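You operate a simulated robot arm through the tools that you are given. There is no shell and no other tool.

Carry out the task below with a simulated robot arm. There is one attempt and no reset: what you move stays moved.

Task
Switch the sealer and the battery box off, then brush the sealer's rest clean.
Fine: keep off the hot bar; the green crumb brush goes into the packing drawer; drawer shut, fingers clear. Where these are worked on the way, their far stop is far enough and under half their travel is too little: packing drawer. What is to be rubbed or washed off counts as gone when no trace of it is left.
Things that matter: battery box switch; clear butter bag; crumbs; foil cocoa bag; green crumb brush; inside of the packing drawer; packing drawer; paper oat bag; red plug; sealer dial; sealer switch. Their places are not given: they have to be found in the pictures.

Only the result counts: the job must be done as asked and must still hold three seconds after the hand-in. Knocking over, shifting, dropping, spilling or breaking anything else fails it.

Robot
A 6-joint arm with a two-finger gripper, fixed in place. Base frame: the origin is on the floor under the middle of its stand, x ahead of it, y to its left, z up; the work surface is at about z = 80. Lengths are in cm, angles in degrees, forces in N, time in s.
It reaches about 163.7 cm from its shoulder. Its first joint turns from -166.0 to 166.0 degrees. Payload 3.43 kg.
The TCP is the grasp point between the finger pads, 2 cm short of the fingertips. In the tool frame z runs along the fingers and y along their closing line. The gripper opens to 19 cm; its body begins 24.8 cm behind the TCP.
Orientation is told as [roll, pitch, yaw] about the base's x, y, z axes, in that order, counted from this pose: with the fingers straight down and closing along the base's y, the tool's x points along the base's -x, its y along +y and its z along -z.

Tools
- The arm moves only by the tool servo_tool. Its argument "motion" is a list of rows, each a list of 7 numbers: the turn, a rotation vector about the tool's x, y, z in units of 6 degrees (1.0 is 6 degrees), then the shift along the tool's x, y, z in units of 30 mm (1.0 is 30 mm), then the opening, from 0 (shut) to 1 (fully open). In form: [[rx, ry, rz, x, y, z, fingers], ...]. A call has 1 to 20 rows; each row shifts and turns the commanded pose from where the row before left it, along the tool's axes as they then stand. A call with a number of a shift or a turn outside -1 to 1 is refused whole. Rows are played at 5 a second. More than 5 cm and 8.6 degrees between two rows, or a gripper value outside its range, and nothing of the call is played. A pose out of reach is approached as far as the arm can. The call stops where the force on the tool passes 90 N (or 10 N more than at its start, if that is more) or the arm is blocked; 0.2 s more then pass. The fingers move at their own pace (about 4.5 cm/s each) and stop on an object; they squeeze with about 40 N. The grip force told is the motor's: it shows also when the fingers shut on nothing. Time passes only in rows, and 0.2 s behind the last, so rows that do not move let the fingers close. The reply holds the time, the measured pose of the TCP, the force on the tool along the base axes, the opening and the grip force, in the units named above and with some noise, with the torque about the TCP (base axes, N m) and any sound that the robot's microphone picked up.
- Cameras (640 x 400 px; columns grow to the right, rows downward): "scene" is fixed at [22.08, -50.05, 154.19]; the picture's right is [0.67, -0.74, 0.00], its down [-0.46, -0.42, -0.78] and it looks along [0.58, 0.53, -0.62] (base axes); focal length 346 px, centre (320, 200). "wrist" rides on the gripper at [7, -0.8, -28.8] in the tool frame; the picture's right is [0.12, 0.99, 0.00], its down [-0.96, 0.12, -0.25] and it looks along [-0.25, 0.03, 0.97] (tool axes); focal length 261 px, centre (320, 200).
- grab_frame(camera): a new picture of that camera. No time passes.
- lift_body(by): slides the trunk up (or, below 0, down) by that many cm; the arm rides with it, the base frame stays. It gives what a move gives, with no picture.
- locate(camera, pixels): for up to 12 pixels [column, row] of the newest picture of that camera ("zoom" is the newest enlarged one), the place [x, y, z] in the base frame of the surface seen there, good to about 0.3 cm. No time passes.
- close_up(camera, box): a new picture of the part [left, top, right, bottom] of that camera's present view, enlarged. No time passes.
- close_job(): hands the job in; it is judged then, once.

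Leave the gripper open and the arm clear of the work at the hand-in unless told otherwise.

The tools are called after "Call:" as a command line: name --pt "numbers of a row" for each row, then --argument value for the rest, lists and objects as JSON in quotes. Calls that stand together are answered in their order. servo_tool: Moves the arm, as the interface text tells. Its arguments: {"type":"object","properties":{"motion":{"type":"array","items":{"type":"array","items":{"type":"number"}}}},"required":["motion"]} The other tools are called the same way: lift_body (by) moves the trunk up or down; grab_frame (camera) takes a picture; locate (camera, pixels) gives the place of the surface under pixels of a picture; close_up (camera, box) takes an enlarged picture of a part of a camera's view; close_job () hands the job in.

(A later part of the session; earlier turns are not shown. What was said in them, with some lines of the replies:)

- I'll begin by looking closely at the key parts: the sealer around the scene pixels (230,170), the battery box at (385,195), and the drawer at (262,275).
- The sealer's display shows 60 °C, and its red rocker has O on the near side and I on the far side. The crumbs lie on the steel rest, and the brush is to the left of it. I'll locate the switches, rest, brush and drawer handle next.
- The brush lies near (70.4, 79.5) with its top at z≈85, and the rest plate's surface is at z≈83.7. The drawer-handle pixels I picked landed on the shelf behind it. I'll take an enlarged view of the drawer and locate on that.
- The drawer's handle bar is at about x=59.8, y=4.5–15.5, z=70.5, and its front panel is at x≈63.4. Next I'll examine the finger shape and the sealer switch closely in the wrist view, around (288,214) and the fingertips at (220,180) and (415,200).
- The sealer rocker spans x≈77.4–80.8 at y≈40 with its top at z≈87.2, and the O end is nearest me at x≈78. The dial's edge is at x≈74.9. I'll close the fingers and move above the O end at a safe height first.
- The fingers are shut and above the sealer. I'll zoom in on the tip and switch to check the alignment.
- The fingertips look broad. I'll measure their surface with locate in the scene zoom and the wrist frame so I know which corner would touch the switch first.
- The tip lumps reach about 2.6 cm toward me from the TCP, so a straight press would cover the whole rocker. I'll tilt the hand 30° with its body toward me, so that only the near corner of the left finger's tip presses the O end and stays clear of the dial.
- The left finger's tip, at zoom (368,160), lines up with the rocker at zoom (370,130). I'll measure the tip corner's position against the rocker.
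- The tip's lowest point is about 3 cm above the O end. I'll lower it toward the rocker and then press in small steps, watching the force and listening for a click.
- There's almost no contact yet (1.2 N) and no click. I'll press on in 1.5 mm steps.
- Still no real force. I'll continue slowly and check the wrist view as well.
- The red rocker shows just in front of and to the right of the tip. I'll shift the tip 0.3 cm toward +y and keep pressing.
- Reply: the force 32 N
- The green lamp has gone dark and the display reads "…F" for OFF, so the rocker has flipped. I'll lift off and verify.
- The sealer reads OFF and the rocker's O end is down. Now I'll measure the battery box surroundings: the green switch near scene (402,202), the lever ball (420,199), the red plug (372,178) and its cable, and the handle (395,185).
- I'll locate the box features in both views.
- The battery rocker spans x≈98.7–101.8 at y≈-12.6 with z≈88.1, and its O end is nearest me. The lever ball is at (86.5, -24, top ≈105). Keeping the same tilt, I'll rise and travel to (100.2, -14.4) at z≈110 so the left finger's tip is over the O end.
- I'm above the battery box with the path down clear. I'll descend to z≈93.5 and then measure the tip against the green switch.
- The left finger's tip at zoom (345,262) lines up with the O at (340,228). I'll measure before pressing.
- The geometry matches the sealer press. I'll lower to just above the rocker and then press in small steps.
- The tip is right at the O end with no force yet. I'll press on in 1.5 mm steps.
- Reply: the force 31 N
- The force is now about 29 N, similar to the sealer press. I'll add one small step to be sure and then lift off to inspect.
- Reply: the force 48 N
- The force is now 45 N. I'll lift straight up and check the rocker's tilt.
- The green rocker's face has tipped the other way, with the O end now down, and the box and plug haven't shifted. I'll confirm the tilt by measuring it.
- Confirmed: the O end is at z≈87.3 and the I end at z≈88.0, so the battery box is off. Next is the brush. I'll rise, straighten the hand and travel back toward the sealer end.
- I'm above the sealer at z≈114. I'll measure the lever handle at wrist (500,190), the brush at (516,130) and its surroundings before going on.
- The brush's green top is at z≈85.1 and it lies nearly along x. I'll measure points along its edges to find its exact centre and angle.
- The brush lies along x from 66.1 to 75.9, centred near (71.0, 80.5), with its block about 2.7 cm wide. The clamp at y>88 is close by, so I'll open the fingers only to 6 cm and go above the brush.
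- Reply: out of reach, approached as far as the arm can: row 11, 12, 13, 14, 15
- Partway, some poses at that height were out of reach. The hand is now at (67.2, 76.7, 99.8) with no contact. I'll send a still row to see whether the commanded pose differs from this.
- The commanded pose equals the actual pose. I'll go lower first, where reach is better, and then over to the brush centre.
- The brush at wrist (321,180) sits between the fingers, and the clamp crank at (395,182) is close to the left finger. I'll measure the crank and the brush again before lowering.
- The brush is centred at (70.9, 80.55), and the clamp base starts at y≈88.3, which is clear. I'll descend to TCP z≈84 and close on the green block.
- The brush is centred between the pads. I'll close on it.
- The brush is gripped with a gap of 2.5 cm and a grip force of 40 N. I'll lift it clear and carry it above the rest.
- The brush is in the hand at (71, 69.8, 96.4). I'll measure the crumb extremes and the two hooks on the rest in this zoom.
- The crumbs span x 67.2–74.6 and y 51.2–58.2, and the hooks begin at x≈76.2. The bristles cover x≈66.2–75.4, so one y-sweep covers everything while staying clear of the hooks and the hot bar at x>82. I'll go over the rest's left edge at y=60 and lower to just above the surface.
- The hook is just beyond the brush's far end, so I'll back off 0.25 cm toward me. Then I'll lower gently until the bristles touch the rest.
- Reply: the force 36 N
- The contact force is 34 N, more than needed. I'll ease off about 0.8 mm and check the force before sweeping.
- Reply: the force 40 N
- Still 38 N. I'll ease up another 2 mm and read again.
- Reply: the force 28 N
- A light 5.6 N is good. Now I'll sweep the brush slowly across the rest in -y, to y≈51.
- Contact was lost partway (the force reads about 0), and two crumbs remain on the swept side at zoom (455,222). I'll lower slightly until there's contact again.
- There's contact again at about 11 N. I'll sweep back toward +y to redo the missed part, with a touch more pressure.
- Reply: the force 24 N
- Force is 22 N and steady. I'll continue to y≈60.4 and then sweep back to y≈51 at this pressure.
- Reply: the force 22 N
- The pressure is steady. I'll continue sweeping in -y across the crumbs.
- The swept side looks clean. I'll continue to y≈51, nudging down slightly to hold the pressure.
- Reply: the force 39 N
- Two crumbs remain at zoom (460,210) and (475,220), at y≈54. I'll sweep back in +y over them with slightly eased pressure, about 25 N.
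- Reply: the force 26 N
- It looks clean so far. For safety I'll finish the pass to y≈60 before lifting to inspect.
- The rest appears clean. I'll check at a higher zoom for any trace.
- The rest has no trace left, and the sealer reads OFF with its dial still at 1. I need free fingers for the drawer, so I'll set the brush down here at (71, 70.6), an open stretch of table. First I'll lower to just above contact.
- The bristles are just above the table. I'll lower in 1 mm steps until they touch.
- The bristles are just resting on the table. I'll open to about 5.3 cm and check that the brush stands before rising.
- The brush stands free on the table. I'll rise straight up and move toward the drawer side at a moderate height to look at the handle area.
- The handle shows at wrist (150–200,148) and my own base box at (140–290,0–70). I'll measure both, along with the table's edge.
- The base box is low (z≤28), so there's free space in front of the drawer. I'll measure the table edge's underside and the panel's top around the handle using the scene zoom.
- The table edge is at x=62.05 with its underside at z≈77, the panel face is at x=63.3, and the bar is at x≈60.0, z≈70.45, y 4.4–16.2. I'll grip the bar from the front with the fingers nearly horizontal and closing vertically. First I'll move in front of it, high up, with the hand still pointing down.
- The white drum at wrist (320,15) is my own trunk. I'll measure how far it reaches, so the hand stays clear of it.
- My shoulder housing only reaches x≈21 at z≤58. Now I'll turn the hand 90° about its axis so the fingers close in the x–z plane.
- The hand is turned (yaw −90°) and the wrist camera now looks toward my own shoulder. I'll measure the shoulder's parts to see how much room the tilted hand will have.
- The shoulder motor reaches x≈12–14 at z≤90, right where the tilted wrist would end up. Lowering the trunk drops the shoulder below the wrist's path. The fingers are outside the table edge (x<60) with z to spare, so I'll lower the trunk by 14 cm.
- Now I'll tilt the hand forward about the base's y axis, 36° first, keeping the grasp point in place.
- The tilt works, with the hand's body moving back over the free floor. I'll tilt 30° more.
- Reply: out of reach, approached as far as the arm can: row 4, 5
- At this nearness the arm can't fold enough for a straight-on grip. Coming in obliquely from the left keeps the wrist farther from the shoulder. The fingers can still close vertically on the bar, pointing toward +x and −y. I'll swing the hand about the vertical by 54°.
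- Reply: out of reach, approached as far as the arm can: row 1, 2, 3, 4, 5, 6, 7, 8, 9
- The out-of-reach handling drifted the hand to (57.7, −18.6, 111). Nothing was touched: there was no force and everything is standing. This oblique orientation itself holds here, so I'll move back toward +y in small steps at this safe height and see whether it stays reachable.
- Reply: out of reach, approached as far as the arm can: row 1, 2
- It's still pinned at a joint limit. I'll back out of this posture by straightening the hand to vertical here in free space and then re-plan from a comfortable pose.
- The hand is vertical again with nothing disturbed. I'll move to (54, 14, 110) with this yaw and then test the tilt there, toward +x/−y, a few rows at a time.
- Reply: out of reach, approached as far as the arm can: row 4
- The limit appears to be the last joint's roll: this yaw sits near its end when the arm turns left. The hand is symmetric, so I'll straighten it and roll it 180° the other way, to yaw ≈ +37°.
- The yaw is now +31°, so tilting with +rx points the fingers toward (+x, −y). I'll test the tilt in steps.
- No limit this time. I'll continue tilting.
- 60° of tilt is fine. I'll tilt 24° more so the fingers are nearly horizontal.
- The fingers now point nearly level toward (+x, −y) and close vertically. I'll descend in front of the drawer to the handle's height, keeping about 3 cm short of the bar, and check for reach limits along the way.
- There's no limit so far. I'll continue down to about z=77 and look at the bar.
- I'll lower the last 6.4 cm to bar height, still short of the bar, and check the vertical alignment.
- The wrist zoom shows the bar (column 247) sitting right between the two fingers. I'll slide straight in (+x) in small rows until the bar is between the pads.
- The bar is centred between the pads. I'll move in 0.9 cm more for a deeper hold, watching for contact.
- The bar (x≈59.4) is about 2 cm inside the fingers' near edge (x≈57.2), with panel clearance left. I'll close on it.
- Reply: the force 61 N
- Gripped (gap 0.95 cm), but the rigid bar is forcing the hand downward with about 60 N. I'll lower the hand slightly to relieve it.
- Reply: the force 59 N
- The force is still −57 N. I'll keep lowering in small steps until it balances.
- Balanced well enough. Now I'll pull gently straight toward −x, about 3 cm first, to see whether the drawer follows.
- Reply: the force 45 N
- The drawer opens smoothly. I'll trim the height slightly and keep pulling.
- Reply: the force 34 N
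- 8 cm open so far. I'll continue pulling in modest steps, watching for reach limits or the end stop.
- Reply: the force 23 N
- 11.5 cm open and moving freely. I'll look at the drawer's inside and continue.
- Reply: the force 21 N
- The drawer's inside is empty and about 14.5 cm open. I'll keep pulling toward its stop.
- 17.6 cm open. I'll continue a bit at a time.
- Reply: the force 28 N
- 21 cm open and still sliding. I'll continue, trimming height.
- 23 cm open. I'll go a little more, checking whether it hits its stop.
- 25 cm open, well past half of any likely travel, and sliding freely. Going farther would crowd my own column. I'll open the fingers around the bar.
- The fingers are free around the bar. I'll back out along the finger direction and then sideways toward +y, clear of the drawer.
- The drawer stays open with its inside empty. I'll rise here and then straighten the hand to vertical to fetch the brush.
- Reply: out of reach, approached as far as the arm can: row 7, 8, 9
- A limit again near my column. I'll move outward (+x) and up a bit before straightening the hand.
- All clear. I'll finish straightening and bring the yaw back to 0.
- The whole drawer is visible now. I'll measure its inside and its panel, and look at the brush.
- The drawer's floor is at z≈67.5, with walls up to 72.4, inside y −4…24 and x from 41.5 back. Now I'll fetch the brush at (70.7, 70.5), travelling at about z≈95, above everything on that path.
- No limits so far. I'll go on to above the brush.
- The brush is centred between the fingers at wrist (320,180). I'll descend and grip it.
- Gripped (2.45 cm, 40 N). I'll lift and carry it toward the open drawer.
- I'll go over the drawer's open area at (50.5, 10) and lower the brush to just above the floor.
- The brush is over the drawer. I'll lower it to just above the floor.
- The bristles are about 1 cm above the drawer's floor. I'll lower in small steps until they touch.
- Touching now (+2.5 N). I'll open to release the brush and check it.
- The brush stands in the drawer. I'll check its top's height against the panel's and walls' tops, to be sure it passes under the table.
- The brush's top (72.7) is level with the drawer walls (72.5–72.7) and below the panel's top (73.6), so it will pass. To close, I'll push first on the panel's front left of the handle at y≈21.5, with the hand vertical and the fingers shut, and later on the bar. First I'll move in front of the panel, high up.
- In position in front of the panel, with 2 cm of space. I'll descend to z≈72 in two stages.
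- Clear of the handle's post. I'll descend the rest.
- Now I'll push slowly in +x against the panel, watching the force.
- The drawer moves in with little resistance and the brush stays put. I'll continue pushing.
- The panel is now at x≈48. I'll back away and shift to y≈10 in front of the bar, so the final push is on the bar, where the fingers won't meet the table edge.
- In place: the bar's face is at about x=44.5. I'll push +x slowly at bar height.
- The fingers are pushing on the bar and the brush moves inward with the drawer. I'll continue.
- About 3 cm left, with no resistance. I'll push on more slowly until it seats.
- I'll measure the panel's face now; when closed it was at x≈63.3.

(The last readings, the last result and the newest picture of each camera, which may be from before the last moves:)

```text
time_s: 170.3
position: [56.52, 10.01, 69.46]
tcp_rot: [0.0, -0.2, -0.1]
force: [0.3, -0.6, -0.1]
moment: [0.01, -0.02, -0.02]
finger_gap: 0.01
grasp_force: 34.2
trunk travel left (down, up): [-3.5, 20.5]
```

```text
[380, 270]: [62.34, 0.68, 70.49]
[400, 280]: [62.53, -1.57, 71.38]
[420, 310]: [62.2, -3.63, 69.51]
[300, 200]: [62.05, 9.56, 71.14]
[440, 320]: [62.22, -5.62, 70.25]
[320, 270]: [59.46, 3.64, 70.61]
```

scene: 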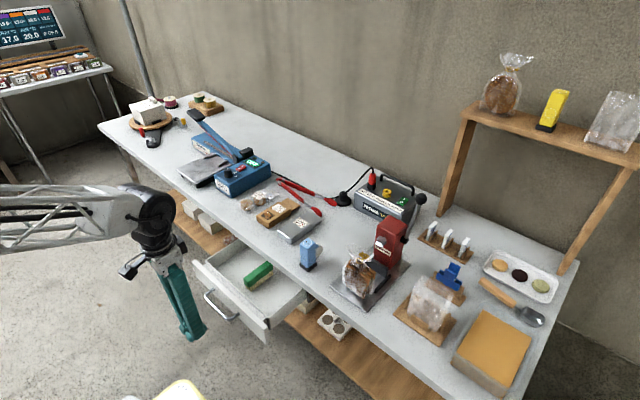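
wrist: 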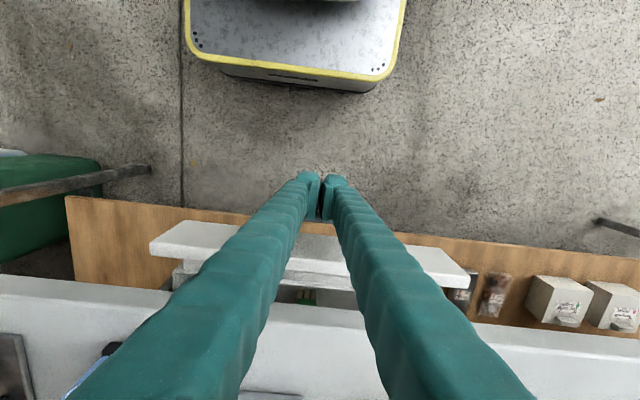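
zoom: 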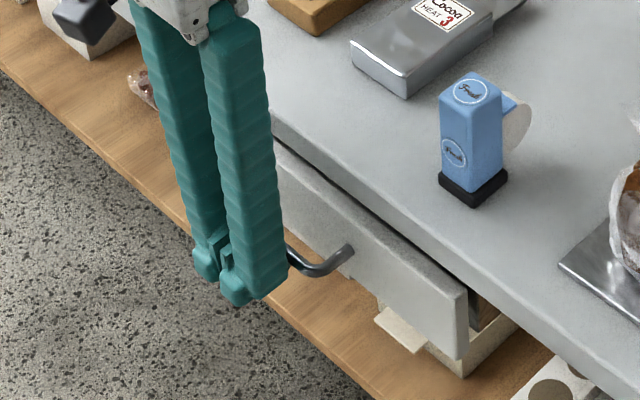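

The panel face is at x≈62.3, so about 1 cm remains. I'll push on in 1.5 mm rows until there's resistance.

Call:
servo_tool --pt "0 0 0 -0.06 0 0 0" --pt "0 0 0 -0.06 0 0 0" --pt "0 0 0 -0.06 0 0 0" --pt "0 0 0 -0.06 0 0 0" --pt "0 0 0 0 0 0 0"

Call:
close_up --camera "scene" --box '[210, 220, 330, 320]'

Call:
locate --camera "zoom" --pixels '[[380, 270], [400, 280], [420, 305], [440, 320]]'

```text
time_s: 171.5
position: [57.2, 9.97, 69.31]
tcp_rot: [0.1, -0.3, -0.1]
force: [-0.5, -0.7, 0.2]
moment: [-0.02, 0.02, -0.01]
finger_gap: 0.0
grasp_force: 33.9
trunk travel left (down, up): [-3.5, 20.5]
```

```text
4.00 times, centred on (270, 270) of scene
```

zoom: 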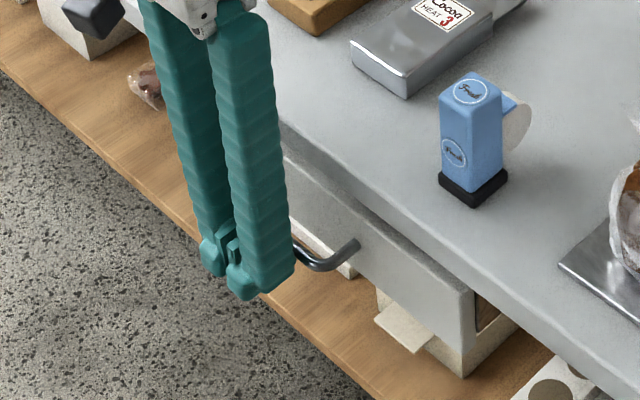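

```text
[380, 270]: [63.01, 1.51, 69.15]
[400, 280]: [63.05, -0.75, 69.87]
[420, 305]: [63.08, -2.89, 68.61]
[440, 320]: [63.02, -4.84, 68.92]
```

The panel is at x≈63.05 and almost seated. I'll add a few more small steps until a clear resistance.

Call:
servo_tool --pt "0 0 0 -0.04 0 0 0" --pt "0 0 0 -0.04 0 0 0" --pt "0 0 0 -0.04 0 0 0" --pt "0 0 0 0 0 0 0"

Call:
close_up --camera "scene" --box '[210, 220, 330, 320]'

Call:
locate --camera "zoom" --pixels '[[380, 270], [400, 280], [420, 305], [440, 320]]'

```text
time_s: 172.5
position: [57.55, 9.98, 69.61]
tcp_rot: [0.0, -0.1, -0.1]
force: [-7.5, -2.1, 2.0]
moment: [0.03, -0.08, -0.02]
finger_gap: 0.62
grasp_force: 34.5
trunk travel left (down, up): [-3.5, 20.5]
```

```text
4.00 times, centred on (270, 270) of scene
```

zoom: 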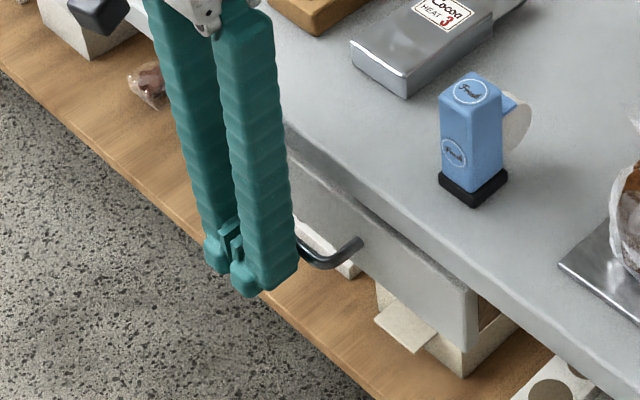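

```text
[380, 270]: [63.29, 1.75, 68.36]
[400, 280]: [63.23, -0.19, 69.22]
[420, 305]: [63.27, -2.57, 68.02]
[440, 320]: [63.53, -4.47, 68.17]
```

The panel is at x≈63.3 and I feel resistance (−7.5 N). One last small nudge, then I'll back away.

Call:
servo_tool --pt "0 0 0 -0.04 0 0 0" --pt "0 0 0 0 0 0 0"

```text
time_s: 173.1
position: [57.37, 10.04, 69.6]
tcp_rot: [0.0, -0.3, -0.1]
force: [-21.8, -5.3, 4.8]
moment: [-0.03, -0.21, -0.04]
finger_gap: 0.61
grasp_force: 34.2
trunk travel left (down, up): [-3.5, 20.5]
```

Seated firmly (−22 N). I'll back straight away from the bar and confirm the drawer stays shut.

Call:
servo_tool --pt "0 0 0 0.1 0 0 0" --pt "0 0 0 0.2 0 0 0" --pt "0 0 0 0.5 0 0 0" --pt "0 0 0 0.8 0 0 0" --pt "0 0 0 0.9 0 0 0" --pt "0 0 0 0 0 0 0"

Call:
close_up --camera "scene" --box '[210, 220, 330, 320]'

Call:
locate --camera "zoom" --pixels '[[380, 270], [400, 280], [420, 305], [440, 320], [250, 200], [320, 260]]'

```text
time_s: 174.5
position: [50.19, 9.73, 69.35]
tcp_rot: [0.0, -0.1, -0.1]
force: [0.4, -0.2, -0.1]
moment: [-0.04, 0.01, -0.03]
finger_gap: 0.01
grasp_force: 34.4
trunk travel left (down, up): [-3.5, 20.5]
```

```text
4.00 times, centred on (270, 270) of scene
```

zoom: 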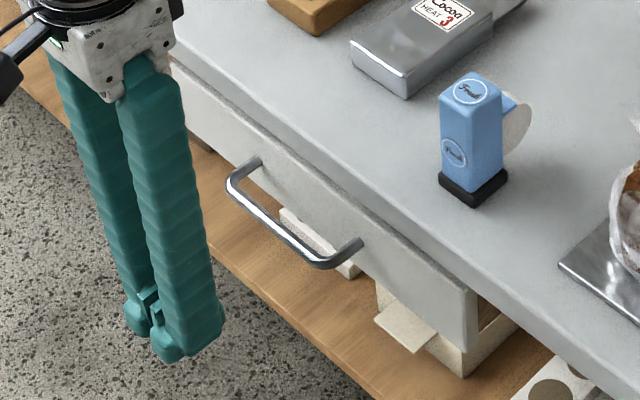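

```text
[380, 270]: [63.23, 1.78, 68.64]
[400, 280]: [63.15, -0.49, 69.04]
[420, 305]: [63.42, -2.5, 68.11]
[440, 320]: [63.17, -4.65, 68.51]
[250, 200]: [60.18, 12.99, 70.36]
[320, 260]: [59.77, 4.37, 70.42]
```

The drawer is shut: the panel is at 63.2 and the bar at 60.0, as at the start. I'll rise clear of the bench front and open the gripper.

Call:
servo_tool --pt "0 0 0 0.4 0 -0.9 0" --pt "0 0 0 0 0 -0.95 0" --pt "0 0 0 0 0 -0.95 0" --pt "0 0 0 0 0 -0.95 0" --pt "0 0 0 0 0 -0.95 0" --pt "0 0 0 0 0 -0.95 0" --pt "0 0 0 0 0 -0.95 0" --pt "0 0 0 0 0 -0.95 0" --pt "0 0 0 0 0 -0.95 0" --pt "0 0 0 0 0 -0.95 0.3" --pt "0 0 0 0 0 -0.95 0.6" --pt "0 0 0 0 0 -0.95 1" --pt "0 0 0 0 0 0 1" --pt "0 0 0 0 0 0 1" --pt "0 0 0 0 0 0 1" --pt "0 0 0 0 0 0 1" --pt "0 0 0 0 0 0 1" --pt "0 0 0 0 0 0 1" --pt "0 0 0 0 0 0 1"

Call:
grab_frame --camera "scene"

Call:
grab_frame --camera "wrist"

Call:
close_up --camera "scene" --box '[160, 120, 280, 200]'

Call:
close_up --camera "scene" --box '[340, 160, 440, 225]'

Call:
close_up --camera "scene" --box '[200, 220, 340, 320]'

```text
time_s: 178.5
position: [48.61, 10.15, 103.5]
tcp_rot: [-0.2, -0.3, -0.1]
force: [1.0, 0.2, 0.1]
moment: [-0.01, -0.01, -0.01]
finger_gap: 19.02
grasp_force: 0.0
trunk travel left (down, up): [-3.5, 20.5]
```

```text
taken
```

scene: 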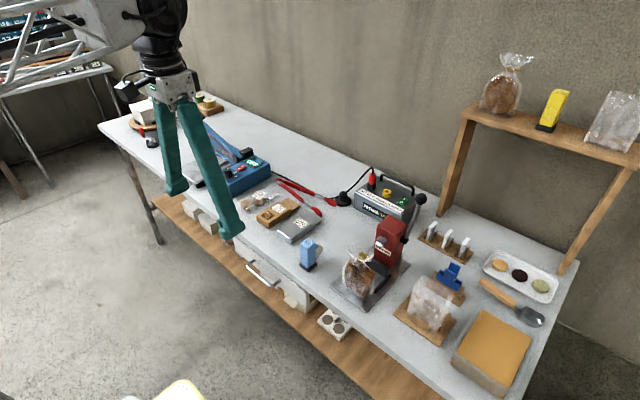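

```text
taken
```

wrist: 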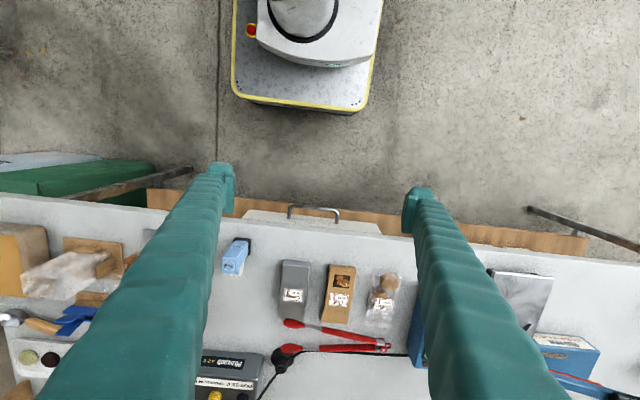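

```text
5.00 times, centred on (220, 160) of scene
```

zoom: 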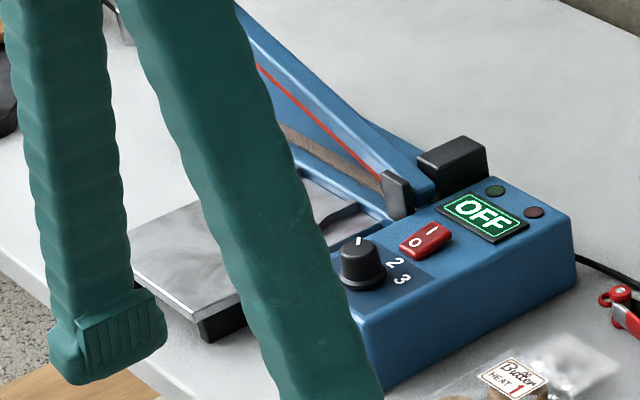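

```text
6.15 times, centred on (390, 192) of scene
```

zoom: 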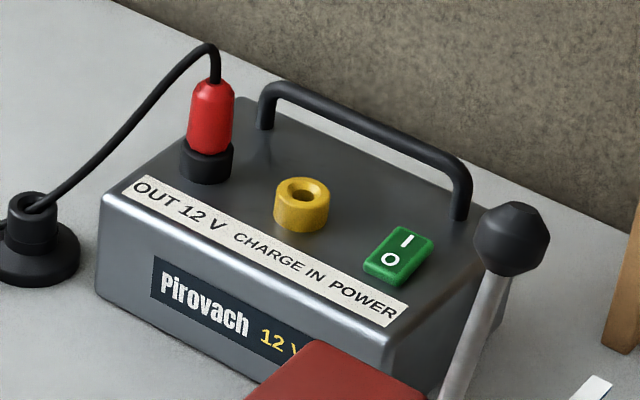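

```text
4.00 times, centred on (270, 270) of scene
```

zoom: 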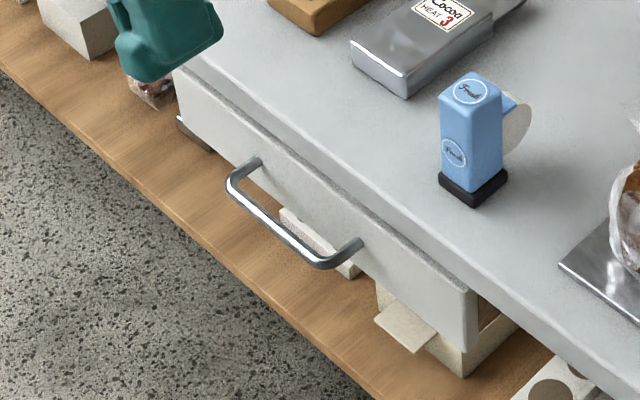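

Everything checks out:
- **Sealer:** it reads OFF with its dial still at 1, and the rest has no crumbs on it.
- **Battery box:** the rocker is on O and the red plug is still in.
- **Drawer:** it's shut with the brush inside.
- **Surroundings:** nothing else has moved.
- **Arm:** the gripper is open, in free space in front of the bench.

I'm handing the job in.

Call:
close_job

```text
The job is handed in.
```

I switched off both the sealer and the battery box, brushed the sealer's rest clean, and shut the green brush in the packing drawer. The job is handed in, but no verdict came back.

- **Sealer:** the display reads OFF, the green lamp is out, and the dial is still at 1. The brush and fingers stayed off the hot bar.
- **Battery box:** the rocker is on O, confirmed by measuring its tilt before and after. The red plug is still in.
- **Rest:** close-up pictures from both cameras showed no crumbs left.
- **Drawer:** I opened it about 25 cm. It was still sliding freely, so I never reached its far stop, but that should be well past half its travel. The brush is standing inside. The drawer is fully shut, with its front back where it started.
- **Everything else:** nothing else appeared moved in the final pictures. The gripper is open and the arm is clear in front of the bench. I lowered the trunk 14 cm to reach the handle and left it there.
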